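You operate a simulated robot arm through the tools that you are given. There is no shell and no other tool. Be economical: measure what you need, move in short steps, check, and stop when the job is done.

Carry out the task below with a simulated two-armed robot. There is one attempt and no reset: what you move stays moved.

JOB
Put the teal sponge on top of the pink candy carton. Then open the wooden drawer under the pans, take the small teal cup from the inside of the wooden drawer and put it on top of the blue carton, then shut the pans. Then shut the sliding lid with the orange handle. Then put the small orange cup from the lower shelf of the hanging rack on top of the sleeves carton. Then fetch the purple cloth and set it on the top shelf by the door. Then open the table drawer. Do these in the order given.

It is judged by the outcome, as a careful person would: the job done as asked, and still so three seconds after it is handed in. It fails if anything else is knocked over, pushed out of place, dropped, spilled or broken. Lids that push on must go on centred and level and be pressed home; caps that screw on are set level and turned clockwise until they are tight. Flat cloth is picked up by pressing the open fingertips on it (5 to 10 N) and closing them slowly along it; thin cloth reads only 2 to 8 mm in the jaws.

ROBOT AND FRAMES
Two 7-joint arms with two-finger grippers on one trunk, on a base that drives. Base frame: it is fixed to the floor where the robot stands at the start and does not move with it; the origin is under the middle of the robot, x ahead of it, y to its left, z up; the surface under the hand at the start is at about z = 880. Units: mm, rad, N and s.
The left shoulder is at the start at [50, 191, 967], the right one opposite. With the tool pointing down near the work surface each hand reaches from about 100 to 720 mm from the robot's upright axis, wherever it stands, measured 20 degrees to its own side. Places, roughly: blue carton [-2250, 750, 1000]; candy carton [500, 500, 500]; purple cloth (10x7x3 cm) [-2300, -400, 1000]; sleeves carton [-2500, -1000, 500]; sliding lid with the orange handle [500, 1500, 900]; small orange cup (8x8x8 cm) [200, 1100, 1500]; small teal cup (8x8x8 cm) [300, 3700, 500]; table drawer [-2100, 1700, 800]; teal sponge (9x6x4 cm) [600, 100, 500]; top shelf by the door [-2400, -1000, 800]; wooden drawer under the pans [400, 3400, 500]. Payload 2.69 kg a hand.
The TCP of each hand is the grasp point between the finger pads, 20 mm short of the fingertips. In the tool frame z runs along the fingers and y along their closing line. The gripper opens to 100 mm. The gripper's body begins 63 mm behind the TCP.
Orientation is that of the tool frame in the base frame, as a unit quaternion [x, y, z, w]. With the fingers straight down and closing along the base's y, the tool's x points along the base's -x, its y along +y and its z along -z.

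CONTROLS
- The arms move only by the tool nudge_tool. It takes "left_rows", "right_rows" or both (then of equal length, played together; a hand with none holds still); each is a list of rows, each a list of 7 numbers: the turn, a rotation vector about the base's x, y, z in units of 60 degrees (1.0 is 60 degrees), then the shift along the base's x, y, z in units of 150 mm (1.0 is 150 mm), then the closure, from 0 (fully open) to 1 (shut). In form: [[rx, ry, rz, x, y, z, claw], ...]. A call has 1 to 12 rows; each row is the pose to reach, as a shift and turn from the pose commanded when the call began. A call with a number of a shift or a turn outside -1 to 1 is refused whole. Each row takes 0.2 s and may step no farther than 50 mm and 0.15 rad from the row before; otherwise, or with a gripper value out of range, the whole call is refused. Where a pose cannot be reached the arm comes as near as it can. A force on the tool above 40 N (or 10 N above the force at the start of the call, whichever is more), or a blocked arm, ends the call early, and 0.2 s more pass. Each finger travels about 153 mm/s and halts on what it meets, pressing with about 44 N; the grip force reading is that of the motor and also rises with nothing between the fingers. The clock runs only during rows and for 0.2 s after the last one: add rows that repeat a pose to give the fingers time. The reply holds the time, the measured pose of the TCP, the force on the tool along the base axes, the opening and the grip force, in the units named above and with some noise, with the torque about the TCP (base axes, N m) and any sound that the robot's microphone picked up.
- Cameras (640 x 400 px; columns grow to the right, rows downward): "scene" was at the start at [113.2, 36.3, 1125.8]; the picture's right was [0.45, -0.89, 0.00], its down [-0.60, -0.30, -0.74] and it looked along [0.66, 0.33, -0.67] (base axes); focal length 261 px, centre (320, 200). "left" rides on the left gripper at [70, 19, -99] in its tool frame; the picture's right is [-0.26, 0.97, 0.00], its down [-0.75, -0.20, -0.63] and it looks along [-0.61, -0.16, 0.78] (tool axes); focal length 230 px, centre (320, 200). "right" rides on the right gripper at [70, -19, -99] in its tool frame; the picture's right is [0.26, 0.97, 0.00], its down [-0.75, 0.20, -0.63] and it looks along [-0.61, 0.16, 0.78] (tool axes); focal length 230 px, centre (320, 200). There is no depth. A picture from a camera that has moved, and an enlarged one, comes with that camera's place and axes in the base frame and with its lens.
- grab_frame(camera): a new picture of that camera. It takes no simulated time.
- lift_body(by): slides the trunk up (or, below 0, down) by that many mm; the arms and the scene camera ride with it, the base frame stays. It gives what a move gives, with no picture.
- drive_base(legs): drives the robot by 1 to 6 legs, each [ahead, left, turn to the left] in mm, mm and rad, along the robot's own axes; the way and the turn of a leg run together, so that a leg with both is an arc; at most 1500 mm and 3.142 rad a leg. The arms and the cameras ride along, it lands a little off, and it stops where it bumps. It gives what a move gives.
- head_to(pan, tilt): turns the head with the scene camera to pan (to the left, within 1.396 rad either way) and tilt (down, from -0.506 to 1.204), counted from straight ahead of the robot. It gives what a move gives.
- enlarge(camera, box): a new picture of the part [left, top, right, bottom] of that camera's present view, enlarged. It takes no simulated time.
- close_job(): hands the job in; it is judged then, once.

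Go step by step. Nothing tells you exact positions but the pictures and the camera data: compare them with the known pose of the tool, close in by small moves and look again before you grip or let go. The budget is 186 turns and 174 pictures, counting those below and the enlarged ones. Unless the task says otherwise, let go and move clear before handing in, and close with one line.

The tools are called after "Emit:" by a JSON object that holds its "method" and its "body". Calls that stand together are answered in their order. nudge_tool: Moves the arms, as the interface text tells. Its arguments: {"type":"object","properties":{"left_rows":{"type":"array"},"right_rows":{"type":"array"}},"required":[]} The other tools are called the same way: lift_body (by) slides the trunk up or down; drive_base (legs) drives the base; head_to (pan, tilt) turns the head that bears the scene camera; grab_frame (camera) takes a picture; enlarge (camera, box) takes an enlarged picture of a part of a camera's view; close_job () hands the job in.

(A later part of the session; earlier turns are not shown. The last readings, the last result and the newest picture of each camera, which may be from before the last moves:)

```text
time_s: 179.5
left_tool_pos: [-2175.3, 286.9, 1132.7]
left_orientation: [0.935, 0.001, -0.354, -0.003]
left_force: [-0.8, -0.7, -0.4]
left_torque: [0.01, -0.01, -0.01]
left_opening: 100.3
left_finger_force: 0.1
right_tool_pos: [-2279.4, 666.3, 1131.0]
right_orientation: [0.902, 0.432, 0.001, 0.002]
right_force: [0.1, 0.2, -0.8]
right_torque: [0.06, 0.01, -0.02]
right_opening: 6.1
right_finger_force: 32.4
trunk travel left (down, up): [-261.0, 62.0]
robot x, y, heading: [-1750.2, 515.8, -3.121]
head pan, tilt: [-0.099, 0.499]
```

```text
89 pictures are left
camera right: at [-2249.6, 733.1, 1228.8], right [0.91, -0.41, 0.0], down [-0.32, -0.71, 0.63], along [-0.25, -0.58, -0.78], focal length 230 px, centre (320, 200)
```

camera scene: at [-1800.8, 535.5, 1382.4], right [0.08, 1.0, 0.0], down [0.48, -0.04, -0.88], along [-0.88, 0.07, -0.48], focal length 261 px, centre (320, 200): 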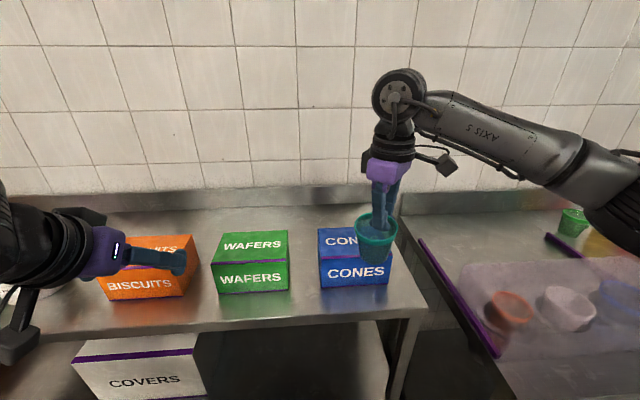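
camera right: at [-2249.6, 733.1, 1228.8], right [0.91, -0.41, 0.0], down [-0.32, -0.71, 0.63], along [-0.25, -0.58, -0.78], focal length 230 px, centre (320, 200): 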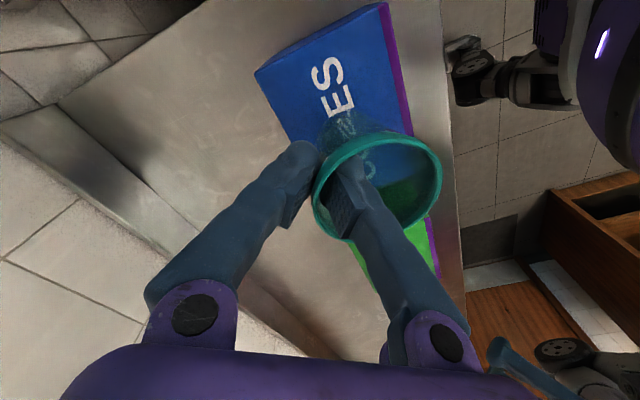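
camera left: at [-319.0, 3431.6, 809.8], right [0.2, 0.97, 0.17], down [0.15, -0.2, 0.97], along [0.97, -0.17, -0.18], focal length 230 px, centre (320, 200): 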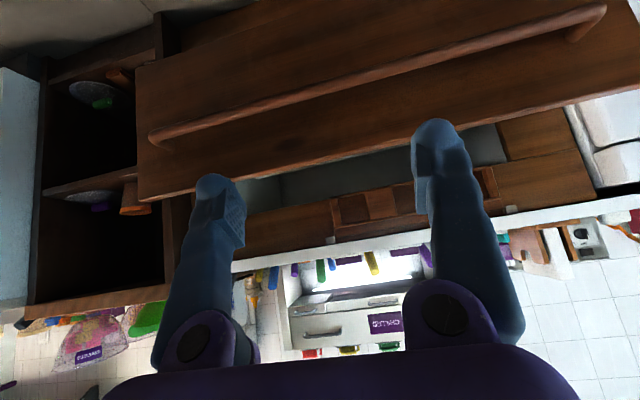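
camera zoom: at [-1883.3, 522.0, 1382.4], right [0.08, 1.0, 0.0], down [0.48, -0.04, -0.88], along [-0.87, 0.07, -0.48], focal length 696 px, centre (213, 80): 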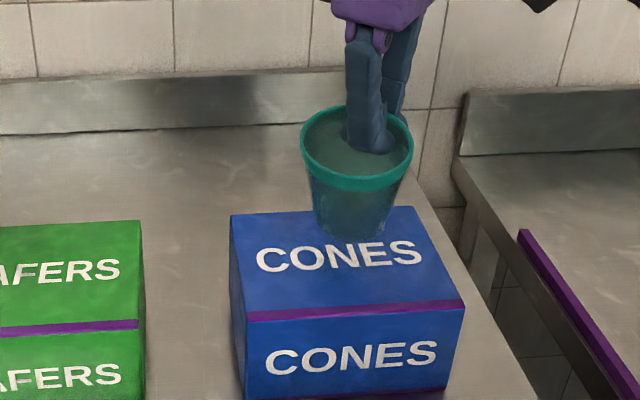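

The cup is above the carton, slightly toward the front. Lowering with a ~10 mm shift further in.

Emit:
{"method": "nudge_tool", "body": {"right_rows": [[0, 0, 0, -0.04, 0, -0.06, 1], [0, 0, 0, -0.08, 0, -0.12, 1], [0, 0, 0, -0.08, 0, -0.17, 1]]}}

Emit:
{"method": "enlarge", "body": {"camera": "scene", "box": [240, 170, 480, 320]}}

```text
time_s: 180.3
left_tool_pos: [-2175.5, 285.9, 1134.2]
left_orientation: [0.935, 0.001, -0.354, -0.003]
left_force: [0.4, -0.5, 0.6]
left_torque: [0.02, 0.01, 0.04]
left_opening: 99.8
left_finger_force: 0.0
right_tool_pos: [-2278.3, 666.8, 1131.6]
right_orientation: [0.902, 0.432, 0.0, 0.002]
right_force: [0.2, 0.5, -0.3]
right_torque: [0.03, 0.02, -0.05]
right_opening: 5.9
right_finger_force: 32.3
right hand out of reach, approached as far as the arm can: row 1, 2, 3
trunk travel left (down, up): [-261.0, 62.0]
robot x, y, heading: [-1751.5, 518.3, -3.123]
head pan, tilt: [-0.099, 0.499]
```

```text
2.67 times, centred on (360, 245) of scene
camera zoom: at [-1882.4, 522.2, 1382.5], right [0.08, 1.0, 0.0], down [0.48, -0.04, -0.88], along [-0.88, 0.07, -0.48], focal length 696 px, centre (213, 80)
```

zoom: 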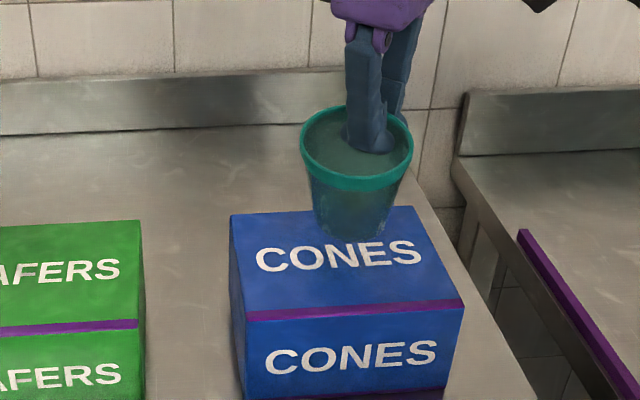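

The arm command is past its reach, so I'll lower with the trunk instead, after a 10 mm base step.

Emit:
{"method": "drive_base", "body": {"legs": [[10, 0, 0]]}}

Emit:
{"method": "lift_body", "body": {"by": -26}}

Emit:
{"method": "enlarge", "body": {"camera": "scene", "box": [240, 170, 480, 320]}}

```text
time_s: 181.1
left_tool_pos: [-2184.5, 285.2, 1132.7]
left_orientation: [0.935, 0.002, -0.354, -0.002]
left_force: [0.4, 0.3, 0.1]
left_torque: [0.02, 0.01, 0.03]
left_opening: 100.3
left_finger_force: 0.1
right_tool_pos: [-2287.5, 667.6, 1132.1]
right_orientation: [0.902, 0.433, 0.0, 0.002]
right_force: [-0.7, 0.6, -0.8]
right_torque: [-0.03, -0.01, 0.01]
right_opening: 6.2
right_finger_force: 32.3
trunk travel left (down, up): [-261.0, 62.0]
robot x, y, heading: [-1757.5, 517.3, -3.126]
head pan, tilt: [-0.099, 0.499]
```

```text
time_s: 181.8
left_tool_pos: [-2183.7, 286.3, 1107.3]
left_orientation: [0.935, 0.001, -0.355, -0.003]
left_force: [-0.2, -0.8, -0.2]
left_torque: [0.02, 0.01, 0.0]
left_opening: 100.0
left_finger_force: 0.0
right_tool_pos: [-2288.0, 667.1, 1105.9]
right_orientation: [0.902, 0.432, 0.0, 0.002]
right_force: [-0.4, -0.4, 0.0]
right_torque: [0.01, 0.01, 0.01]
right_opening: 5.8
right_finger_force: 32.6
trunk travel left (down, up): [-235.0, 88.0]
robot x, y, heading: [-1763.3, 516.3, -3.124]
head pan, tilt: [-0.099, 0.499]
```

```text
2.67 times, centred on (360, 245) of scene
camera zoom: at [-1891.8, 522.0, 1356.6], right [0.08, 1.0, 0.0], down [0.48, -0.04, -0.88], along [-0.88, 0.07, -0.48], focal length 696 px, centre (213, 80)
```

zoom: 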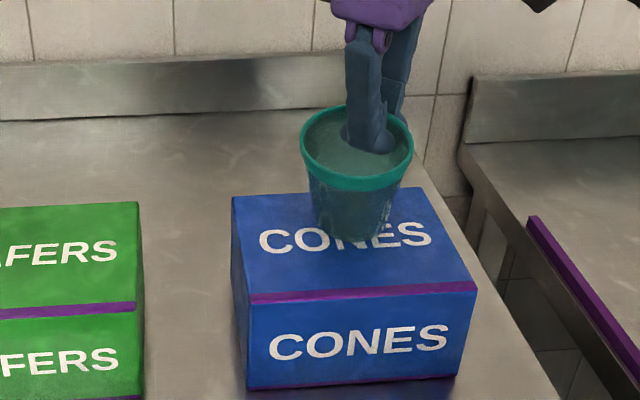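

Nearly touching. Lowering in 5 mm steps and watching for contact.

Emit:
{"method": "lift_body", "body": {"by": -5}}

Emit:
{"method": "lift_body", "body": {"by": -4}}

Emit:
{"method": "enlarge", "body": {"camera": "scene", "box": [240, 170, 480, 320]}}

```text
time_s: 182.3
left_tool_pos: [-2184.3, 285.6, 1102.7]
left_orientation: [0.935, 0.001, -0.355, -0.002]
left_force: [-0.9, -0.8, 0.0]
left_torque: [-0.02, 0.0, -0.03]
left_opening: 100.2
left_finger_force: 0.0
right_tool_pos: [-2288.6, 667.0, 1100.7]
right_orientation: [0.902, 0.432, 0.0, 0.002]
right_force: [0.4, 0.4, -0.9]
right_torque: [-0.02, 0.03, 0.03]
right_opening: 6.0
right_finger_force: 32.5
trunk travel left (down, up): [-230.0, 93.0]
robot x, y, heading: [-1761.6, 515.6, -3.126]
head pan, tilt: [-0.099, 0.499]
```

```text
time_s: 182.8
left_tool_pos: [-2184.1, 287.1, 1098.1]
left_orientation: [0.935, 0.002, -0.355, -0.001]
left_force: [-0.1, -0.4, -0.2]
left_torque: [-0.02, -0.01, 0.02]
left_opening: 100.2
left_finger_force: 0.0
right_tool_pos: [-2287.2, 668.2, 1096.4]
right_orientation: [0.902, 0.432, -0.001, 0.001]
right_force: [-1.7, 1.6, 4.8]
right_torque: [-0.06, -0.1, 0.02]
right_opening: 6.0
right_finger_force: 32.2
trunk travel left (down, up): [-226.0, 97.0]
robot x, y, heading: [-1762.8, 519.8, -3.12]
head pan, tilt: [-0.099, 0.499]
```

```text
2.67 times, centred on (360, 245) of scene
camera zoom: at [-1892.1, 522.0, 1347.6], right [0.08, 1.0, 0.0], down [0.48, -0.04, -0.88], along [-0.88, 0.07, -0.48], focal length 696 px, centre (213, 80)
```

zoom: 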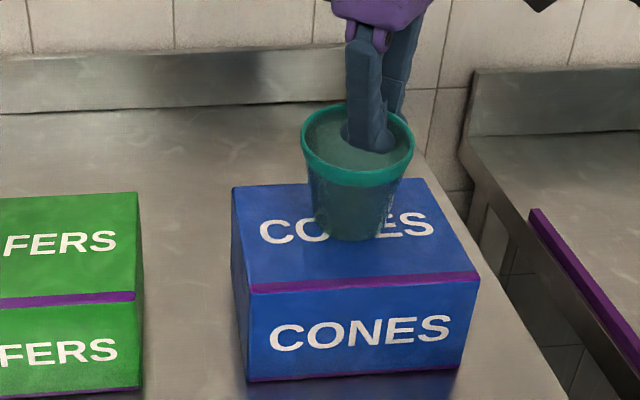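

Contact felt (4.8 N). Opening the fingers gently.

Emit:
{"method": "nudge_tool", "body": {"right_rows": [[0, 0, 0, 0, 0, 0, 0.88], [0, 0, 0, 0, 0, 0, 0.76], [0, 0, 0, 0, 0, 0, 0.66], [0, 0, 0, 0, 0, 0, 0.66]]}}

Emit:
{"method": "enlarge", "body": {"camera": "scene", "box": [240, 170, 480, 320]}}

Emit:
{"method": "grab_frame", "body": {"camera": "right"}}

```text
time_s: 183.8
left_tool_pos: [-2184.7, 286.6, 1098.0]
left_orientation: [0.935, 0.001, -0.354, -0.003]
left_force: [0.5, -0.5, 0.8]
left_torque: [0.02, -0.03, -0.01]
left_opening: 99.8
left_finger_force: 0.0
right_tool_pos: [-2288.4, 667.2, 1095.7]
right_orientation: [0.902, 0.432, 0.001, 0.002]
right_force: [0.5, 0.7, -0.1]
right_torque: [-0.01, 0.0, -0.02]
right_opening: 34.1
right_finger_force: 0.1
trunk travel left (down, up): [-226.0, 97.0]
robot x, y, heading: [-1759.4, 516.8, -3.121]
head pan, tilt: [-0.099, 0.499]
```

```text
2.67 times, centred on (360, 245) of scene
camera zoom: at [-1892.3, 521.9, 1347.5], right [0.08, 1.0, 0.0], down [0.48, -0.04, -0.88], along [-0.88, 0.07, -0.48], focal length 696 px, centre (213, 80)
```

zoom: 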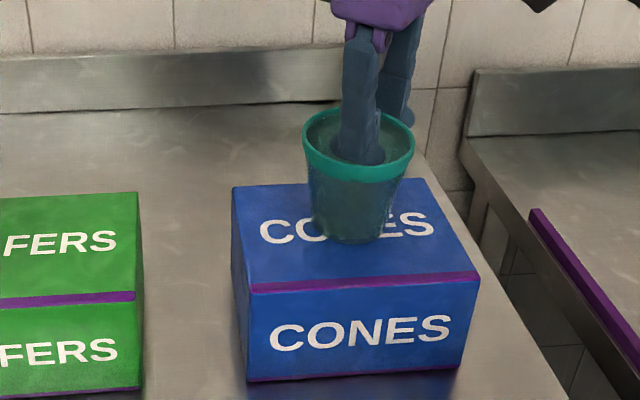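

```text
84 pictures are left
camera right: at [-2258.7, 732.9, 1194.2], right [0.91, -0.4, 0.0], down [-0.32, -0.71, 0.63], along [-0.25, -0.58, -0.78], focal length 230 px, centre (320, 200)
```

right: 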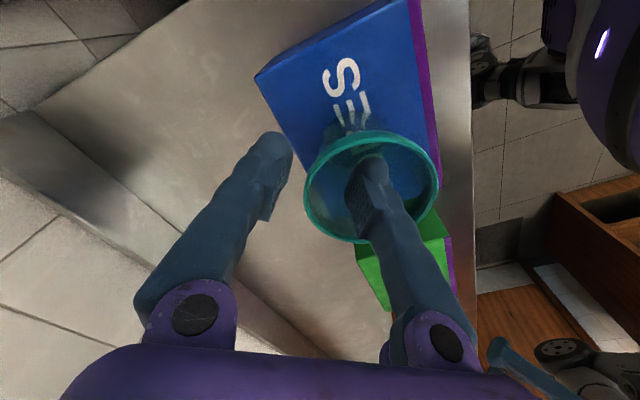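

The cup stands on the CONES carton. Raising straight out with the trunk and backing away.

Emit:
{"method": "lift_body", "body": {"by": 95}}

Emit:
{"method": "drive_base", "body": {"legs": [[-500, 0, 0]]}}

Emit:
{"method": "enlarge", "body": {"camera": "scene", "box": [160, 100, 480, 300]}}

```text
time_s: 185.1
left_tool_pos: [-2184.2, 285.7, 1192.9]
left_orientation: [0.935, 0.001, -0.354, -0.002]
left_force: [-0.6, 0.2, -0.1]
left_torque: [0.01, 0.03, -0.02]
left_opening: 99.8
left_finger_force: 0.1
right_tool_pos: [-2288.5, 666.6, 1191.4]
right_orientation: [0.901, 0.433, 0.0, 0.002]
right_force: [0.3, -0.6, 0.2]
right_torque: [-0.02, 0.03, -0.01]
right_opening: 33.9
right_finger_force: 0.1
trunk travel left (down, up): [-321.0, 2.0]
robot x, y, heading: [-1756.3, 517.1, -3.121]
head pan, tilt: [-0.099, 0.499]
```

```text
time_s: 188.1
left_tool_pos: [-1689.5, 294.6, 1192.8]
left_orientation: [0.935, 0.006, -0.355, 0.0]
left_force: [0.3, -0.2, 0.4]
left_torque: [-0.01, -0.01, 0.0]
left_opening: 100.1
left_finger_force: 0.1
right_tool_pos: [-1796.4, 673.6, 1191.1]
right_orientation: [0.9, 0.436, 0.001, 0.002]
right_force: [0.3, -0.1, 0.2]
right_torque: [0.05, 0.01, 0.0]
right_opening: 34.1
right_finger_force: 0.0
trunk travel left (down, up): [-321.0, 2.0]
robot x, y, heading: [-1266.3, 527.8, -3.114]
head pan, tilt: [-0.099, 0.499]
```

```text
2.00 times, centred on (320, 200) of scene
camera zoom: at [-1399.2, 532.8, 1442.5], right [0.07, 1.0, 0.0], down [0.48, -0.03, -0.88], along [-0.88, 0.06, -0.48], focal length 522 px, centre (320, 200)
```

zoom: 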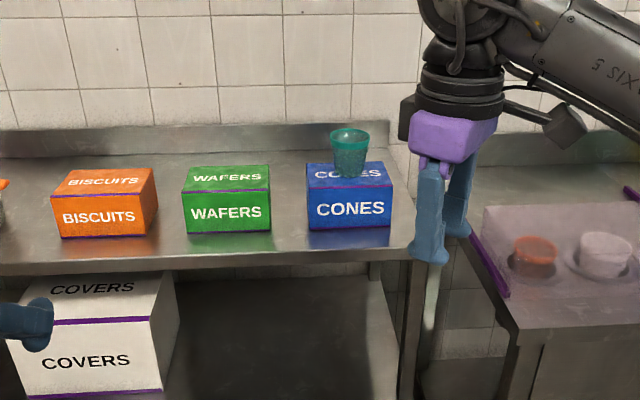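

The cup is well placed. Next I shut the wooden drawer: lower the trunk, turn round and drive back to it, then push the panel with the closed left fingers.

Emit:
{"method": "lift_body", "body": {"by": -315}}

Emit:
{"method": "drive_base", "body": {"legs": [[-350, 0, 0], [0, 0, 3.114], [0, 1340, 0], [0, 1330, 0]]}}

Emit:
{"method": "head_to", "body": {"pan": 0.2, "tilt": 0.6}}

Emit:
{"method": "nudge_tool", "body": {"left_rows": [[0, 0, 0, 0, 0, -0.25, 0.5], [0, 0, 0, 0, 0, -0.5, 1], [0, 0, 0, 0, 0, -0.75, 1], [0, 0, 0, 0, 0, -1, 1]]}}

Emit:
{"method": "grab_frame", "body": {"camera": "scene"}}

```text
time_s: 191.2
left_tool_pos: [-1689.3, 293.9, 878.5]
left_orientation: [0.935, 0.006, -0.354, -0.001]
left_force: [-0.5, 0.3, -0.4]
left_torque: [-0.04, -0.02, 0.02]
left_opening: 100.0
left_finger_force: 0.0
right_tool_pos: [-1796.5, 673.8, 876.6]
right_orientation: [0.9, 0.436, 0.0, 0.001]
right_force: [0.6, -0.6, 0.5]
right_torque: [-0.02, 0.0, 0.03]
right_opening: 34.1
right_finger_force: 0.0
trunk travel left (down, up): [-6.0, 317.0]
robot x, y, heading: [-1271.1, 529.7, -3.113]
head pan, tilt: [-0.099, 0.499]
```

```text
time_s: 224.1
left_tool_pos: [-679.0, 3489.1, 878.6]
left_orientation: [-0.032, 0.934, 0.009, 0.355]
left_force: [0.2, -0.6, -0.3]
left_torque: [-0.01, -0.02, -0.03]
left_opening: 99.8
left_finger_force: 0.1
right_tool_pos: [-551.6, 3115.6, 877.2]
right_orientation: [-0.459, 0.888, 0.002, 0.0]
right_force: [0.6, 0.1, -0.1]
right_torque: [-0.04, 0.01, -0.03]
right_opening: 33.8
right_finger_force: 0.0
trunk travel left (down, up): [-6.0, 317.0]
robot x, y, heading: [-1086.9, 3232.4, 0.086]
head pan, tilt: [-0.099, 0.499]
```

```text
time_s: 224.9
left_tool_pos: [-677.9, 3489.4, 878.0]
left_orientation: [-0.03, 0.935, 0.008, 0.354]
left_force: [0.7, 0.4, 0.5]
left_torque: [0.01, -0.01, -0.04]
left_opening: 99.9
left_finger_force: 0.0
right_tool_pos: [-551.5, 3115.3, 877.0]
right_orientation: [-0.459, 0.888, 0.001, 0.0]
right_force: [-0.2, -0.3, -0.4]
right_torque: [-0.02, 0.05, 0.01]
right_opening: 33.9
right_finger_force: 0.0
trunk travel left (down, up): [-6.0, 317.0]
robot x, y, heading: [-1086.9, 3236.4, 0.081]
head pan, tilt: [0.201, 0.6]
```

```text
time_s: 225.9
left_tool_pos: [-678.8, 3487.8, 725.3]
left_orientation: [-0.031, 0.934, 0.009, 0.355]
left_force: [-0.5, -0.2, 0.0]
left_torque: [0.01, -0.01, 0.02]
left_opening: 0.0
left_finger_force: 29.6
right_tool_pos: [-551.3, 3115.7, 876.7]
right_orientation: [-0.46, 0.888, 0.002, -0.001]
right_force: [-0.3, -0.5, -0.9]
right_torque: [-0.01, 0.0, -0.03]
right_opening: 34.0
right_finger_force: 0.2
trunk travel left (down, up): [-6.0, 317.0]
robot x, y, heading: [-1089.0, 3231.0, 0.082]
head pan, tilt: [0.201, 0.6]
```

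```text
82 pictures are left
camera scene: at [-964.0, 3259.3, 1118.5], right [0.28, -0.96, 0.0], down [-0.54, -0.16, -0.83], along [0.79, 0.23, -0.56], focal length 261 px, centre (320, 200)
```

scene: 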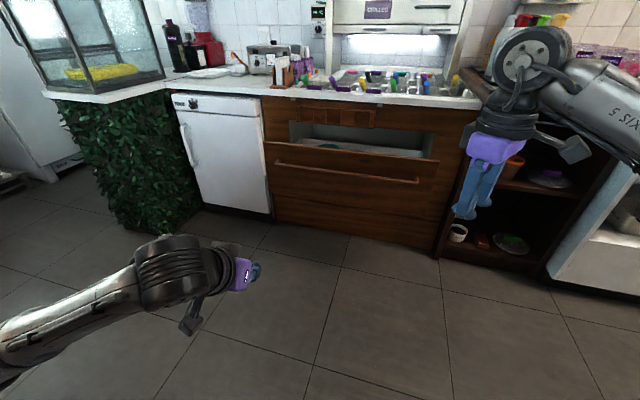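

Drawer still open. I'll first retract the right arm (it would reach the counter before the left one), lower the left hand, and square up the base.

Emit:
{"method": "nudge_tool", "body": {"right_rows": [[0, 0, -0.12, -0.14, 0, 0, 0.3], [0, 0, -0.24, -0.28, 0, 0, 0], [0, 0, -0.36, -0.42, 0, 0, 0], [0, 0, -0.48, -0.56, 0, 0, 0], [0, 0, -0.6, -0.7, 0, 0, 0], [0, 0, -0.72, -0.84, 0, 0, 0], [0, 0, -0.86, -1, 0, 0, 0]]}}

Emit:
{"method": "nudge_tool", "body": {"right_rows": [[0, 0, 0, -0.3, 0, 0.1, 0], [0, 0, 0, -0.6, 0, 0.15, 0], [0, 0, 0, -0.9, 0, 0.2, 0]], "left_rows": [[0, 0, 0, 0, 0, -0.15, 1], [0, 0, 0, 0, 0, -0.3, 1], [0, 0, 0, 0, 0, -0.4, 1]]}}

Emit:
{"method": "drive_base", "body": {"legs": [[0, 0, -0.082]]}}

```text
time_s: 227.5
left_tool_pos: [-680.1, 3488.5, 725.7]
left_orientation: [-0.03, 0.935, 0.008, 0.354]
left_force: [0.1, 0.1, 0.4]
left_torque: [-0.01, 0.0, 0.01]
left_opening: 0.0
left_finger_force: 29.3
right_tool_pos: [-701.6, 3114.5, 877.5]
right_orientation: [-0.026, 1.0, 0.002, 0.001]
right_force: [0.1, 0.9, -0.5]
right_torque: [-0.04, 0.0, 0.01]
right_opening: 99.9
right_finger_force: 0.0
trunk travel left (down, up): [-6.0, 317.0]
robot x, y, heading: [-1088.9, 3233.8, 0.081]
head pan, tilt: [0.201, 0.6]
```

```text
time_s: 228.3
left_tool_pos: [-676.6, 3487.6, 665.2]
left_orientation: [-0.031, 0.935, 0.009, 0.354]
left_force: [-0.2, 0.6, 0.4]
left_torque: [-0.02, 0.0, 0.0]
left_opening: 0.2
left_finger_force: 29.6
right_tool_pos: [-840.5, 3117.1, 908.4]
right_orientation: [-0.027, 1.0, 0.0, 0.001]
right_force: [-0.1, 0.6, -0.5]
right_torque: [0.01, 0.01, 0.01]
right_opening: 100.1
right_finger_force: 0.1
trunk travel left (down, up): [-6.0, 317.0]
robot x, y, heading: [-1086.7, 3232.5, 0.085]
head pan, tilt: [0.201, 0.6]
```

```text
time_s: 229.2
left_tool_pos: [-658.0, 3454.0, 668.6]
left_orientation: [0.008, 0.935, -0.007, 0.354]
left_force: [-0.6, 0.4, 0.0]
left_torque: [-0.03, 0.03, -0.02]
left_opening: 0.3
left_finger_force: 29.3
right_tool_pos: [-851.8, 3097.1, 908.0]
right_orientation: [0.015, 1.0, 0.001, 0.0]
right_force: [0.8, -0.2, 0.1]
right_torque: [0.03, -0.02, 0.04]
right_opening: 100.0
right_finger_force: 0.0
trunk travel left (down, up): [-6.0, 317.0]
robot x, y, heading: [-1089.9, 3230.1, -0.003]
head pan, tilt: [0.201, 0.6]
```

Ready. Driving forward to just reach the panel, then pushing it in.

Emit:
{"method": "drive_base", "body": {"legs": [[600, 0, 0]]}}

Emit:
{"method": "drive_base", "body": {"legs": [[260, 0, 0]]}}

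Emit:
{"method": "grab_frame", "body": {"camera": "scene"}}

```text
time_s: 232.5
left_tool_pos: [-66.6, 3459.6, 667.1]
left_orientation: [0.005, 0.935, -0.004, 0.355]
left_force: [0.5, 0.7, 0.6]
left_torque: [-0.03, -0.01, 0.0]
left_opening: 0.0
left_finger_force: 29.4
right_tool_pos: [-257.1, 3101.2, 907.5]
right_orientation: [0.011, 1.0, 0.003, 0.001]
right_force: [0.0, 0.8, -0.7]
right_torque: [-0.03, 0.0, -0.01]
right_opening: 100.2
right_finger_force: 0.0
trunk travel left (down, up): [-6.0, 317.0]
robot x, y, heading: [-493.1, 3237.4, 0.008]
head pan, tilt: [0.201, 0.6]
```

```text
time_s: 234.4
left_tool_pos: [195.5, 3457.3, 667.1]
left_orientation: [0.007, 0.935, -0.005, 0.354]
left_force: [0.2, -0.4, 0.6]
left_torque: [-0.02, 0.01, 0.0]
left_opening: 0.0
left_finger_force: 29.2
right_tool_pos: [2.5, 3100.5, 907.5]
right_orientation: [0.013, 1.0, 0.002, 0.0]
right_force: [-0.8, 0.7, 0.8]
right_torque: [0.01, -0.01, -0.03]
right_opening: 100.0
right_finger_force: 0.1
trunk travel left (down, up): [-6.0, 317.0]
robot x, y, heading: [-234.1, 3235.4, -0.0]
head pan, tilt: [0.201, 0.6]
```

```text
81 pictures are left
camera scene: at [-109.0, 3252.1, 1118.4], right [0.2, -0.98, 0.0], down [-0.55, -0.11, -0.82], along [0.81, 0.17, -0.57], focal length 261 px, centre (320, 200)
```

scene: 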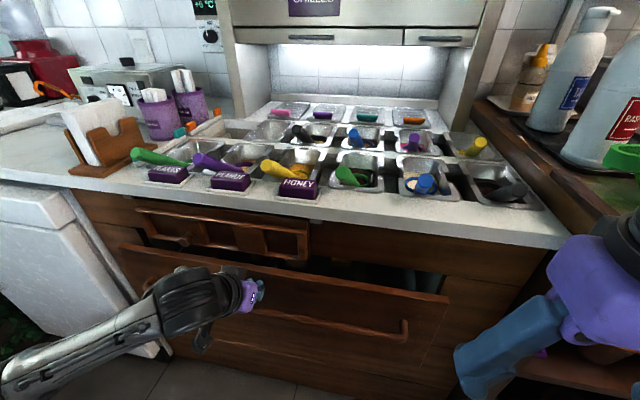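

The drawer is closing. Finishing the push with the arm so that force limits apply.

Emit:
{"method": "nudge_tool", "body": {"left_rows": [[0, 0, 0, 0.12, 0, 0, 1], [0, 0, 0, 0.24, 0, 0, 1], [0, 0, 0, 0.34, 0, 0, 1], [0, 0, 0, 0.42, 0, 0, 1], [0, 0, 0, 0.5, 0, 0, 1], [0, 0, 0, 0.56, 0, 0, 1]]}}

Emit:
{"method": "grab_frame", "body": {"camera": "scene"}}

```text
time_s: 235.6
left_tool_pos: [262.5, 3457.5, 666.1]
left_orientation: [0.008, 0.937, -0.005, 0.35]
left_force: [-13.0, 0.9, 4.5]
left_torque: [0.06, -0.07, 0.06]
left_opening: 0.0
left_finger_force: 29.3
right_tool_pos: [0.7, 3100.7, 909.4]
right_orientation: [0.01, 1.0, 0.002, 0.001]
right_force: [0.2, 0.0, 0.5]
right_torque: [-0.01, -0.02, -0.02]
right_opening: 100.1
right_finger_force: 0.0
trunk travel left (down, up): [-6.0, 317.0]
robot x, y, heading: [-236.9, 3236.4, 0.002]
head pan, tilt: [0.201, 0.6]
stopped in row 6 (left hand): the force on the tool passed its limit at 50 N (the readings are from after the stop); the commanded pose is now the measured one
```

```text
80 pictures are left
camera scene: at [-110.4, 3252.2, 1118.7], right [0.2, -0.98, 0.0], down [-0.55, -0.11, -0.83], along [0.81, 0.17, -0.56], focal length 261 px, centre (320, 200)
```

scene: 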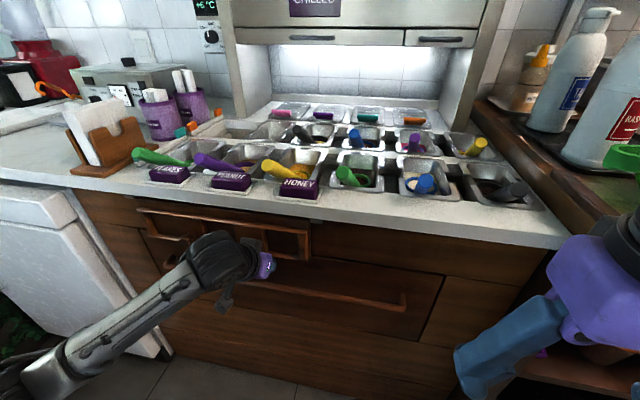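

The drawer is fully shut. Backing off, then re-tucking the left arm using the same yaw trick that worked before.

Emit:
{"method": "drive_base", "body": {"legs": [[-400, 0, 0]]}}

Emit:
{"method": "nudge_tool", "body": {"left_rows": [[0, 0, -0.13, 0.1, -0.1, 0.08, 0.5], [0, 0, -0.26, 0.2, -0.2, 0.16, 0], [0, 0, -0.39, 0.3, -0.3, 0.24, 0], [0, 0, -0.52, 0.4, -0.4, 0.32, 0], [0, 0, -0.65, 0.4, -0.5, 0.4, 0], [0, 0, -0.78, 0.4, -0.6, 0.48, 0], [0, 0, -0.91, 0.4, -0.65, 0.56, 0], [0, 0, -1, 0.4, -0.7, 0.6, 0]]}}

Emit:
{"method": "nudge_tool", "body": {"left_rows": [[0, 0, 0, -0.2, 0, 0, 0], [0, 0, 0, -0.4, 0, 0, 0], [0, 0, 0, -0.6, 0, 0, 0], [0, 0, 0, -0.8, 0, 0, 0], [0, 0, 0, -1, 0, 0, 0]]}}

Emit:
{"method": "grab_frame", "body": {"camera": "scene"}}

```text
time_s: 238.1
left_tool_pos: [-146.0, 3455.0, 666.3]
left_orientation: [0.008, 0.937, -0.005, 0.35]
left_force: [0.3, 0.4, -0.5]
left_torque: [0.01, -0.03, 0.01]
left_opening: 0.0
left_finger_force: 29.3
right_tool_pos: [-407.2, 3100.3, 907.6]
right_orientation: [0.013, 1.0, 0.002, 0.001]
right_force: [0.2, 0.4, -0.5]
right_torque: [0.0, 0.0, -0.03]
right_opening: 99.8
right_finger_force: 0.2
trunk travel left (down, up): [-6.0, 317.0]
robot x, y, heading: [-641.4, 3232.8, -0.006]
head pan, tilt: [0.201, 0.6]
```

```text
time_s: 239.9
left_tool_pos: [-84.8, 3350.5, 756.5]
left_orientation: [0.477, 0.806, -0.179, 0.3]
left_force: [-0.5, -0.1, 0.1]
left_torque: [-0.05, 0.01, 0.03]
left_opening: 100.2
left_finger_force: 0.2
right_tool_pos: [-407.1, 3099.6, 908.4]
right_orientation: [0.013, 1.0, 0.002, 0.0]
right_force: [0.2, 0.4, -0.5]
right_torque: [-0.03, 0.02, -0.01]
right_opening: 100.3
right_finger_force: 0.0
trunk travel left (down, up): [-6.0, 317.0]
robot x, y, heading: [-642.2, 3232.5, 0.002]
head pan, tilt: [0.201, 0.6]
```

```text
time_s: 241.1
left_tool_pos: [-232.2, 3351.1, 755.1]
left_orientation: [0.475, 0.807, -0.179, 0.301]
left_force: [-0.4, 0.2, -0.9]
left_torque: [-0.01, 0.0, 0.03]
left_opening: 99.9
left_finger_force: 0.0
right_tool_pos: [-407.9, 3099.9, 908.6]
right_orientation: [0.013, 1.0, 0.002, 0.001]
right_force: [0.4, 0.1, 0.3]
right_torque: [0.0, -0.02, 0.03]
right_opening: 100.2
right_finger_force: 0.1
trunk travel left (down, up): [-6.0, 317.0]
robot x, y, heading: [-643.2, 3236.4, 0.002]
head pan, tilt: [0.201, 0.6]
```

```text
79 pictures are left
camera scene: at [-518.4, 3251.3, 1118.4], right [0.2, -0.98, 0.0], down [-0.55, -0.11, -0.83], along [0.81, 0.17, -0.56], focal length 261 px, centre (320, 200)
```

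scene: 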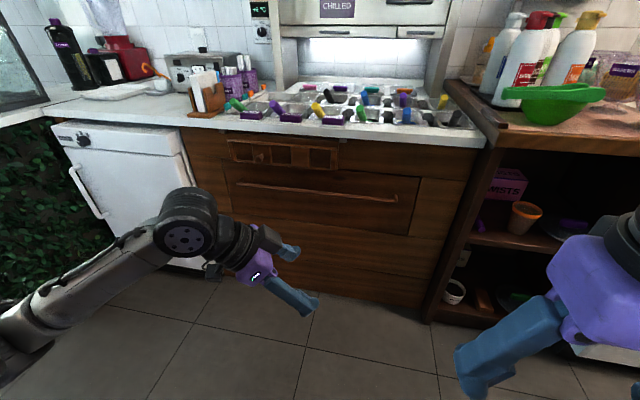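

The drawer is confirmed closed and the left arm is in a good shape. Bringing it to vertical and tucking.

Emit:
{"method": "nudge_tool", "body": {"left_rows": [[0.037, 0.062, 0.097, -0.05, 0.1, 0.02, 0], [0.073, 0.123, 0.194, -0.1, 0.2, 0.04, 0], [0.11, 0.185, 0.292, -0.15, 0.3, 0.06, 0], [0.146, 0.246, 0.389, -0.2, 0.4, 0.08, 0], [0.183, 0.308, 0.486, -0.25, 0.5, 0.1, 0], [0.22, 0.37, 0.583, -0.3, 0.6, 0.12, 0], [0.256, 0.431, 0.68, -0.35, 0.7, 0.14, 0], [0.293, 0.493, 0.778, -0.4, 0.8, 0.16, 0], [0.329, 0.554, 0.875, -0.45, 0.9, 0.18, 0], [0.366, 0.616, 0.972, -0.5, 1, 0.2, 0]]}}

Emit:
{"method": "nudge_tool", "body": {"left_rows": [[0, 0, 0, -0.1, 0.2, 0.2, 0], [0, 0, 0, -0.2, 0.4, 0.4, 0], [0, 0, 0, -0.3, 0.6, 0.6, 0], [0, 0, 0, -0.4, 0.6, 0.8, 0]]}}

Emit:
{"method": "drive_base", "body": {"legs": [[0, -1500, 0]]}}

Emit:
{"method": "head_to", "body": {"pan": -0.1, "tilt": 0.5}}

Emit:
{"method": "grab_frame", "body": {"camera": "scene"}}

```text
time_s: 243.3
left_tool_pos: [-310.3, 3500.6, 786.1]
left_orientation: [-0.002, 1.0, 0.0, -0.001]
left_force: [-0.4, 0.1, -0.6]
left_torque: [0.0, 0.0, 0.0]
left_opening: 100.0
left_finger_force: 0.0
right_tool_pos: [-407.8, 3100.7, 908.8]
right_orientation: [0.013, 1.0, 0.002, 0.0]
right_force: [0.2, -0.4, 0.8]
right_torque: [0.01, -0.01, -0.03]
right_opening: 100.0
right_finger_force: 0.2
trunk travel left (down, up): [-6.0, 317.0]
robot x, y, heading: [-643.1, 3233.2, -0.002]
head pan, tilt: [0.201, 0.6]
```

```text
time_s: 244.3
left_tool_pos: [-369.9, 3589.0, 907.4]
left_orientation: [-0.001, 1.0, -0.002, -0.002]
left_force: [0.0, -0.1, 1.3]
left_torque: [0.01, -0.05, 0.04]
left_opening: 100.1
left_finger_force: 0.0
right_tool_pos: [-408.1, 3099.9, 908.5]
right_orientation: [0.013, 1.0, 0.002, 0.001]
right_force: [-0.2, -0.1, -1.1]
right_torque: [0.02, -0.04, -0.01]
right_opening: 100.1
right_finger_force: 0.1
trunk travel left (down, up): [-6.0, 317.0]
robot x, y, heading: [-644.7, 3236.8, 0.0]
head pan, tilt: [0.201, 0.6]
```

```text
time_s: 257.5
left_tool_pos: [-380.5, 2100.2, 906.6]
left_orientation: [0.013, 1.0, 0.0, 0.0]
left_force: [0.2, 0.8, -0.3]
left_torque: [0.02, -0.06, -0.01]
left_opening: 100.0
left_finger_force: 0.0
right_tool_pos: [-430.2, 1611.8, 907.9]
right_orientation: [0.026, 1.0, 0.001, 0.001]
right_force: [-0.3, 0.4, -0.1]
right_torque: [0.03, 0.01, -0.02]
right_opening: 100.1
right_finger_force: 0.2
trunk travel left (down, up): [-6.0, 317.0]
robot x, y, heading: [-660.2, 1752.3, -0.025]
head pan, tilt: [0.201, 0.6]
```

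```text
time_s: 258.3
left_tool_pos: [-379.5, 2100.9, 907.8]
left_orientation: [0.013, 1.0, 0.0, -0.001]
left_force: [0.1, -0.7, 0.3]
left_torque: [0.03, -0.02, 0.03]
left_opening: 99.9
left_finger_force: 0.1
right_tool_pos: [-429.7, 1611.6, 908.0]
right_orientation: [0.027, 1.0, 0.002, 0.001]
right_force: [-0.3, 0.0, 0.4]
right_torque: [0.01, 0.03, 0.0]
right_opening: 100.1
right_finger_force: 0.0
trunk travel left (down, up): [-6.0, 317.0]
robot x, y, heading: [-666.0, 1751.7, -0.027]
head pan, tilt: [-0.099, 0.499]
```

```text
78 pictures are left
camera scene: at [-533.6, 1739.7, 1127.5], right [-0.12, -0.99, 0.0], down [-0.48, 0.06, -0.88], along [0.87, -0.11, -0.48], focal length 261 px, centre (320, 200)
```

scene: 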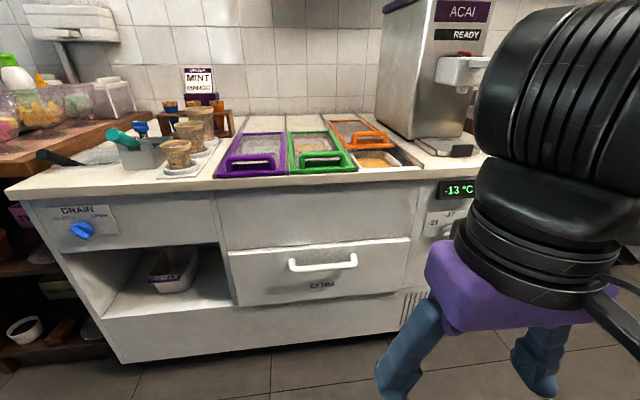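

I see three sliding lids; the orange one is slid back with its pan exposed. Zooming on its handle.

Emit:
{"method": "enlarge", "body": {"camera": "scene", "box": [210, 100, 450, 250]}}

```text
2.67 times, centred on (330, 175) of scene
camera zoom: at [-533.6, 1739.7, 1127.5], right [-0.12, -0.99, 0.0], down [-0.48, 0.06, -0.88], along [0.87, -0.11, -0.48], focal length 696 px, centre (293, 267)
```

zoom: 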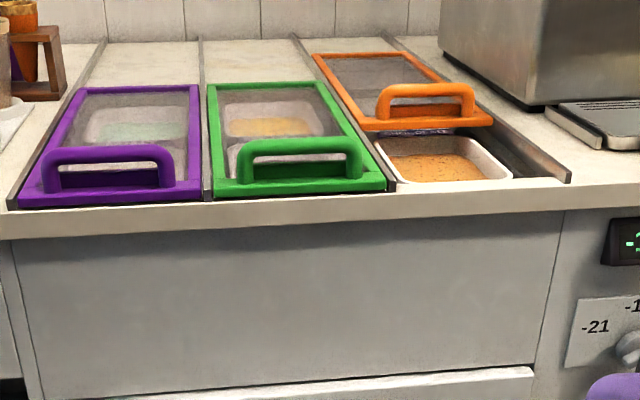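

Handle arch is at about (215, 1494), z 890–935; it needs to come ~165 mm toward me. I'll raise the trunk, square up, drive closer, and reach behind the handle with closed right fingers.

Emit:
{"method": "lift_body", "body": {"by": 150}}

Emit:
{"method": "drive_base", "body": {"legs": [[0, 0, 0.027], [330, -142, 0]]}}

Emit:
{"method": "nudge_tool", "body": {"right_rows": [[0, 0, 0, 0.3, 0, 0, 0.5], [0, 0, 0, 0.6, 0, 0, 1], [0, 0, 0, 0.9, 0, 0, 1], [0, 0, 0, 1, 0, 0, 1]]}}

Emit:
{"method": "nudge_tool", "body": {"right_rows": [[0, 0, 0, 0.2, 0, 0, 1], [0, 0, 0, 0.4, 0, 0, 1]]}}

Emit:
{"method": "grab_frame", "body": {"camera": "right"}}

Emit:
{"method": "grab_frame", "body": {"camera": "scene"}}

```text
time_s: 260.0
left_tool_pos: [-379.6, 2100.2, 1057.3]
left_orientation: [0.013, 1.0, 0.0, -0.001]
left_force: [0.5, -0.1, 0.5]
left_torque: [0.01, 0.01, 0.01]
left_opening: 100.2
left_finger_force: 0.0
right_tool_pos: [-431.1, 1611.7, 1057.5]
right_orientation: [0.027, 1.0, 0.002, 0.001]
right_force: [-0.2, -0.8, -0.9]
right_torque: [-0.03, -0.01, 0.02]
right_opening: 99.9
right_finger_force: 0.1
trunk travel left (down, up): [-156.0, 167.0]
robot x, y, heading: [-664.2, 1758.7, -0.028]
head pan, tilt: [-0.099, 0.499]
```

```text
time_s: 262.7
left_tool_pos: [-55.8, 1969.8, 1056.8]
left_orientation: [-0.001, 1.0, -0.001, -0.001]
left_force: [0.8, -0.6, 0.6]
left_torque: [-0.02, 0.0, -0.01]
left_opening: 100.0
left_finger_force: 0.1
right_tool_pos: [-91.5, 1480.8, 1058.1]
right_orientation: [0.013, 1.0, 0.002, 0.001]
right_force: [-0.3, -0.4, 0.3]
right_torque: [0.04, 0.01, 0.0]
right_opening: 100.1
right_finger_force: 0.1
trunk travel left (down, up): [-156.0, 167.0]
robot x, y, heading: [-326.3, 1617.1, 0.003]
head pan, tilt: [-0.099, 0.499]
```

```text
time_s: 263.7
left_tool_pos: [-57.4, 1969.7, 1056.0]
left_orientation: [-0.001, 1.0, -0.001, -0.001]
left_force: [-0.3, 0.3, 0.4]
left_torque: [0.03, -0.02, 0.02]
left_opening: 99.7
left_finger_force: 0.0
right_tool_pos: [58.9, 1480.6, 1056.2]
right_orientation: [0.012, 1.0, 0.001, 0.001]
right_force: [0.0, -0.3, -0.6]
right_torque: [0.02, -0.01, 0.03]
right_opening: 0.2
right_finger_force: 29.2
trunk travel left (down, up): [-156.0, 167.0]
robot x, y, heading: [-328.9, 1611.1, 0.005]
head pan, tilt: [-0.099, 0.499]
```

```text
time_s: 264.3
left_tool_pos: [-56.4, 1968.8, 1056.9]
left_orientation: [-0.002, 1.0, -0.001, -0.001]
left_force: [0.3, -0.7, 0.6]
left_torque: [0.01, -0.03, 0.02]
left_opening: 99.8
left_finger_force: 0.1
right_tool_pos: [118.2, 1480.1, 1055.3]
right_orientation: [0.012, 1.0, 0.001, 0.001]
right_force: [-0.1, 0.0, 0.9]
right_torque: [-0.01, 0.0, 0.02]
right_opening: 0.0
right_finger_force: 29.7
trunk travel left (down, up): [-156.0, 167.0]
robot x, y, heading: [-327.7, 1617.5, 0.004]
head pan, tilt: [-0.099, 0.499]
```

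```text
76 pictures are left
camera right: at [48.5, 1462.6, 1154.1], right [-0.24, 0.97, 0.0], down [0.75, 0.18, 0.63], along [0.61, 0.15, -0.78], focal length 230 px, centre (320, 200)
```

right: 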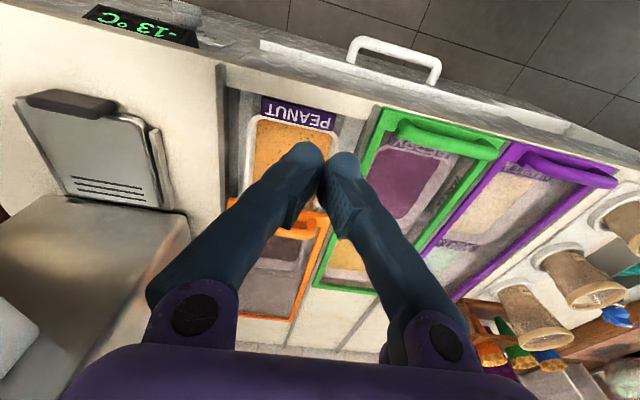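

```text
75 pictures are left
camera scene: at [-199.0, 1605.5, 1277.5], right [-0.1, -1.0, 0.0], down [-0.48, 0.05, -0.88], along [0.87, -0.08, -0.48], focal length 261 px, centre (320, 200)
```

scene: 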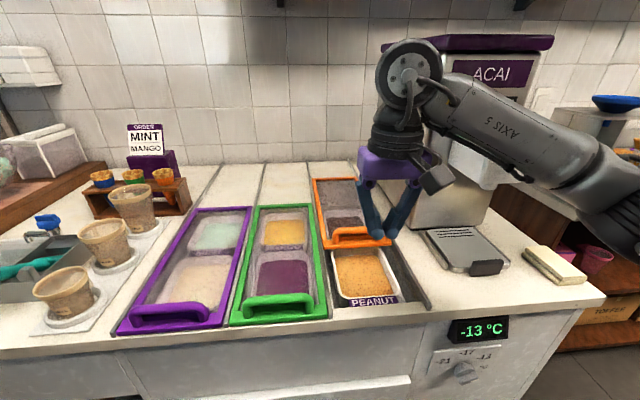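

Recomputed: the freezer top is z≈838, so the handle is at about (353, 1450), z 845–893, and must travel ~186 mm. Driving a little closer, reaching past the handle at height.

Emit:
{"method": "drive_base", "body": {"legs": [[65, 0, 0]]}}

Emit:
{"method": "nudge_tool", "body": {"right_rows": [[0, 0, 0, 0.3, -0.06, 0, 1], [0, 0, 0, 0.6, -0.12, 0, 1], [0, 0, 0, 0.9, -0.18, 0, 1], [0, 0, 0, 1, -0.2, -0.2, 1]]}}

Emit:
{"method": "nudge_tool", "body": {"right_rows": [[0, 0, 0, 0.2, 0, 0, 1], [0, 0, 0, 0.4, 0, 0, 1]]}}

Emit:
{"method": "grab_frame", "body": {"camera": "right"}}

Emit:
{"method": "enlarge", "body": {"camera": "scene", "box": [220, 120, 540, 320]}}

```text
time_s: 265.3
left_tool_pos: [10.3, 1970.5, 1055.9]
left_orientation: [-0.002, 1.0, 0.0, -0.001]
left_force: [0.6, 0.0, -0.7]
left_torque: [0.0, 0.04, 0.03]
left_opening: 99.9
left_finger_force: 0.0
right_tool_pos: [184.3, 1479.3, 1056.3]
right_orientation: [0.013, 1.0, 0.001, 0.0]
right_force: [0.2, -0.3, -0.1]
right_torque: [0.0, 0.03, 0.04]
right_opening: 0.0
right_finger_force: 29.7
trunk travel left (down, up): [-156.0, 167.0]
robot x, y, heading: [-262.6, 1611.1, 0.001]
head pan, tilt: [-0.099, 0.499]
```

```text
time_s: 266.3
left_tool_pos: [11.0, 1968.9, 1057.5]
left_orientation: [-0.001, 1.0, 0.0, 0.0]
left_force: [0.9, 0.0, -0.1]
left_torque: [-0.01, 0.01, 0.02]
left_opening: 99.9
left_finger_force: 0.1
right_tool_pos: [335.6, 1449.1, 1024.9]
right_orientation: [0.012, 1.0, 0.001, 0.0]
right_force: [1.1, 0.4, -0.3]
right_torque: [0.04, -0.02, 0.02]
right_opening: 0.0
right_finger_force: 29.5
trunk travel left (down, up): [-156.0, 167.0]
robot x, y, heading: [-260.8, 1613.2, -0.001]
head pan, tilt: [-0.099, 0.499]
```

```text
time_s: 266.9
left_tool_pos: [10.5, 1970.0, 1057.2]
left_orientation: [-0.002, 1.0, 0.0, -0.001]
left_force: [0.5, 0.1, -0.1]
left_torque: [0.0, 0.0, -0.03]
left_opening: 99.9
left_finger_force: 0.0
right_tool_pos: [394.6, 1448.7, 1025.1]
right_orientation: [0.013, 1.0, 0.001, 0.0]
right_force: [0.4, 0.5, 0.2]
right_torque: [0.01, 0.01, -0.02]
right_opening: 0.0
right_finger_force: 29.6
trunk travel left (down, up): [-156.0, 167.0]
robot x, y, heading: [-262.9, 1614.1, 0.001]
head pan, tilt: [-0.099, 0.499]
```

```text
74 pictures are left
camera right: at [324.1, 1432.3, 1122.9], right [-0.24, 0.97, 0.0], down [0.75, 0.18, 0.63], along [0.61, 0.15, -0.78], focal length 230 px, centre (320, 200)
```

right: 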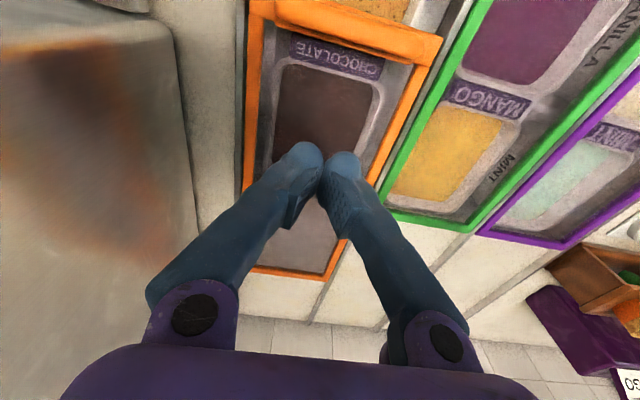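

```text
2.00 times, centred on (380, 220) of scene
camera zoom: at [-133.0, 1606.2, 1277.5], right [-0.1, -1.0, 0.0], down [-0.48, 0.05, -0.88], along [0.87, -0.09, -0.48], focal length 522 px, centre (200, 160)
```

zoom: 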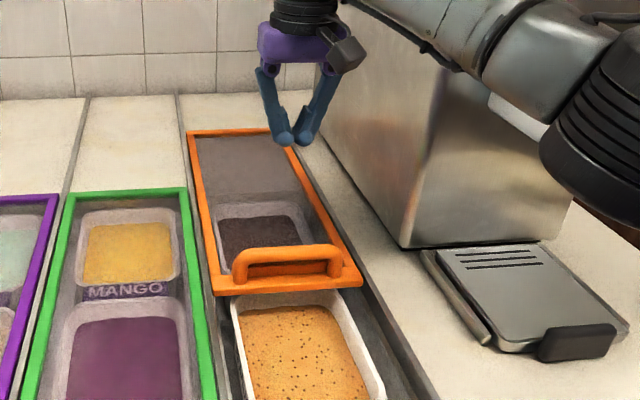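

Fingers are behind the handle. Descending so the tips sit behind the bar, just above the glass.

Emit:
{"method": "nudge_tool", "body": {"right_rows": [[0, 0, 0, 0, 0.05, -0.3, 1], [0, 0, 0, 0, 0.08, -0.6, 1], [0, 0, 0, 0, 0.08, -0.8, 1], [0, 0, 0, 0, 0.08, -0.92, 1]]}}

Emit:
{"method": "nudge_tool", "body": {"right_rows": [[0, 0, 0, -0.15, 0, 0, 1], [0, 0, 0, -0.3, 0, 0, 1], [0, 0, 0, -0.5, 0, 0, 1], [0, 0, 0, -0.7, 0, 0, 1], [0, 0, 0, -0.9, 0, 0, 1]]}}

Emit:
{"method": "enlarge", "body": {"camera": "scene", "box": [220, 170, 540, 370]}}

```text
time_s: 267.9
left_tool_pos: [9.9, 1969.9, 1057.5]
left_orientation: [-0.002, 1.0, -0.001, -0.001]
left_force: [0.2, -0.2, -0.7]
left_torque: [-0.02, 0.02, -0.02]
left_opening: 100.1
left_finger_force: 0.1
right_tool_pos: [396.8, 1462.3, 888.5]
right_orientation: [0.011, 1.0, 0.002, 0.001]
right_force: [-0.3, 0.0, -0.2]
right_torque: [0.01, 0.0, 0.01]
right_opening: 0.1
right_finger_force: 29.2
trunk travel left (down, up): [-156.0, 167.0]
robot x, y, heading: [-264.6, 1616.7, 0.006]
head pan, tilt: [-0.099, 0.499]
```

```text
time_s: 269.1
left_tool_pos: [8.9, 1970.3, 1056.5]
left_orientation: [-0.002, 1.0, 0.0, 0.0]
left_force: [-0.7, 0.1, 0.3]
left_torque: [-0.03, 0.01, 0.0]
left_opening: 99.9
left_finger_force: 0.1
right_tool_pos: [256.3, 1460.6, 889.3]
right_orientation: [0.013, 1.0, 0.002, 0.0]
right_force: [0.3, 0.3, -0.1]
right_torque: [-0.03, 0.0, 0.01]
right_opening: 0.0
right_finger_force: 29.3
trunk travel left (down, up): [-156.0, 167.0]
robot x, y, heading: [-262.1, 1615.4, 0.001]
head pan, tilt: [-0.099, 0.499]
```

```text
2.00 times, centred on (380, 270) of scene
camera zoom: at [-133.5, 1605.4, 1277.6], right [-0.1, -1.0, 0.0], down [-0.48, 0.05, -0.88], along [0.87, -0.08, -0.48], focal length 522 px, centre (200, 60)
```

zoom: 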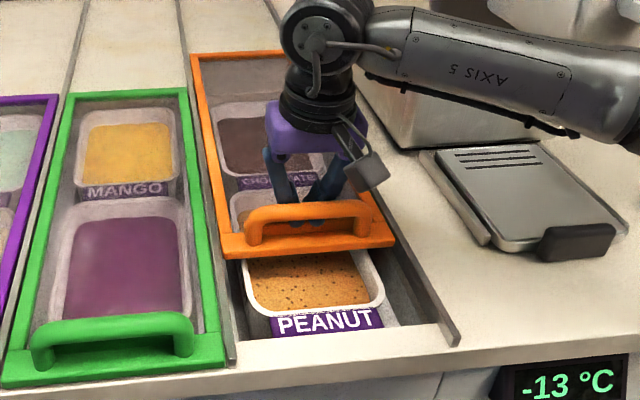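

The lid is sliding. Continuing to pull until it reaches its stop.

Emit:
{"method": "nudge_tool", "body": {"right_rows": [[0, 0, 0, -0.15, 0, 0, 1], [0, 0, 0, -0.3, 0, 0, 1], [0, 0, 0, -0.45, 0, 0, 1], [0, 0, 0, -0.58, 0, 0, 1], [0, 0, 0, -0.68, 0, 0, 1], [0, 0, 0, -0.76, 0, 0, 1], [0, 0, 0, -0.84, 0, 0, 1]]}}

Emit:
{"method": "enlarge", "body": {"camera": "scene", "box": [200, 190, 520, 390]}}

```text
time_s: 270.6
left_tool_pos: [11.0, 1970.6, 1056.8]
left_orientation: [-0.002, 1.0, 0.0, -0.001]
left_force: [-0.4, -0.5, -0.5]
left_torque: [-0.04, -0.04, 0.01]
left_opening: 100.0
left_finger_force: 0.0
right_tool_pos: [150.7, 1463.6, 889.3]
right_orientation: [0.019, 1.0, 0.004, 0.012]
right_force: [18.1, 0.4, -5.3]
right_torque: [0.14, 0.12, 0.22]
right_opening: 0.2
right_finger_force: 29.2
trunk travel left (down, up): [-156.0, 167.0]
robot x, y, heading: [-264.1, 1613.8, 0.005]
head pan, tilt: [-0.099, 0.499]
stopped in row 7 (right hand): the force on the tool passed its limit at 50 N (the readings are from after the stop); the commanded pose is now the measured one
```

```text
2.00 times, centred on (360, 290) of scene
camera zoom: at [-131.5, 1605.6, 1277.3], right [-0.1, -1.0, 0.0], down [-0.48, 0.05, -0.88], along [0.87, -0.08, -0.48], focal length 522 px, centre (240, 20)
```

zoom: 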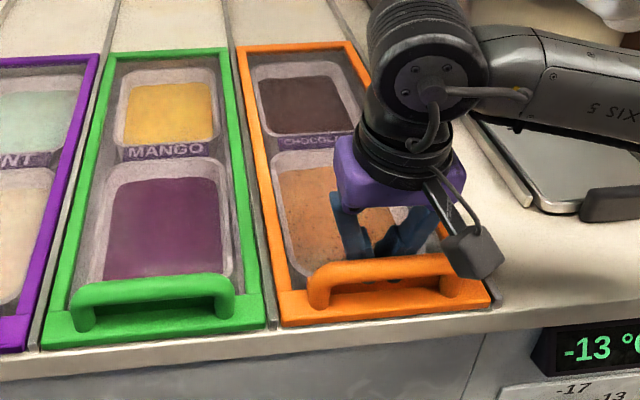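

The orange lid is fully shut, in line with the others. Releasing upward, backing off, and looking up for the hanging rack.

Emit:
{"method": "nudge_tool", "body": {"right_rows": [[0, 0, 0, 0.1, 0, 0, 1], [0, 0, 0, 0.1, 0, 0.3, 1], [0, 0, 0, 0.1, 0, 0.6, 1], [0, 0, 0, 0.1, 0, 1, 0.5]]}}

Emit:
{"method": "drive_base", "body": {"legs": [[-500, 0, 0], [0, -350, 0]]}}

Emit:
{"method": "head_to", "body": {"pan": -0.1, "tilt": -0.1}}

Emit:
{"method": "grab_frame", "body": {"camera": "scene"}}

```text
refused: row 4 steps farther than a row can; nothing moved
```

```text
time_s: 271.4
left_tool_pos: [5.5, 1969.6, 1056.8]
left_orientation: [-0.004, 1.0, -0.001, -0.001]
left_force: [0.6, -0.1, -0.3]
left_torque: [-0.03, 0.01, 0.02]
left_opening: 100.2
left_finger_force: 0.1
right_tool_pos: [150.6, 1462.6, 894.2]
right_orientation: [0.023, 0.999, 0.003, 0.023]
right_force: [6.5, -0.2, -1.0]
right_torque: [-0.06, 0.04, 0.09]
right_opening: 0.0
right_finger_force: 29.7
trunk travel left (down, up): [-156.0, 167.0]
robot x, y, heading: [-269.3, 1618.7, 0.007]
head pan, tilt: [-0.099, 0.499]
stopped in leg 1: the force on the tool passed its limit at 53 N (the readings are from after the stop); the commanded pose is now the measured one
```

```text
time_s: 272.4
left_tool_pos: [4.7, 1971.3, 1056.5]
left_orientation: [-0.002, 1.0, -0.001, -0.001]
left_force: [-0.2, -0.4, -0.8]
left_torque: [0.01, 0.01, 0.0]
left_opening: 99.9
left_finger_force: 0.1
right_tool_pos: [150.2, 1461.6, 893.7]
right_orientation: [0.023, 1.0, 0.003, 0.021]
right_force: [12.8, -1.7, 2.5]
right_torque: [0.04, 0.13, 0.14]
right_opening: 0.0
right_finger_force: 29.7
trunk travel left (down, up): [-156.0, 167.0]
robot x, y, heading: [-268.6, 1610.3, 0.004]
head pan, tilt: [-0.099, -0.099]
```

```text
70 pictures are left
camera scene: at [-141.1, 1606.1, 1332.3], right [-0.1, -1.0, 0.0], down [0.1, -0.01, -1.0], along [0.99, -0.09, 0.1], focal length 261 px, centre (320, 200)
```

scene: 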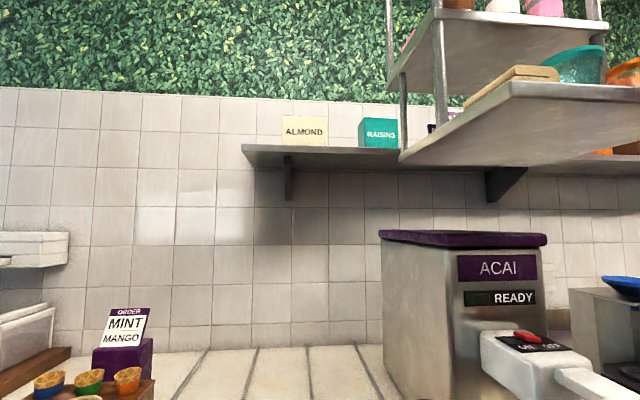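

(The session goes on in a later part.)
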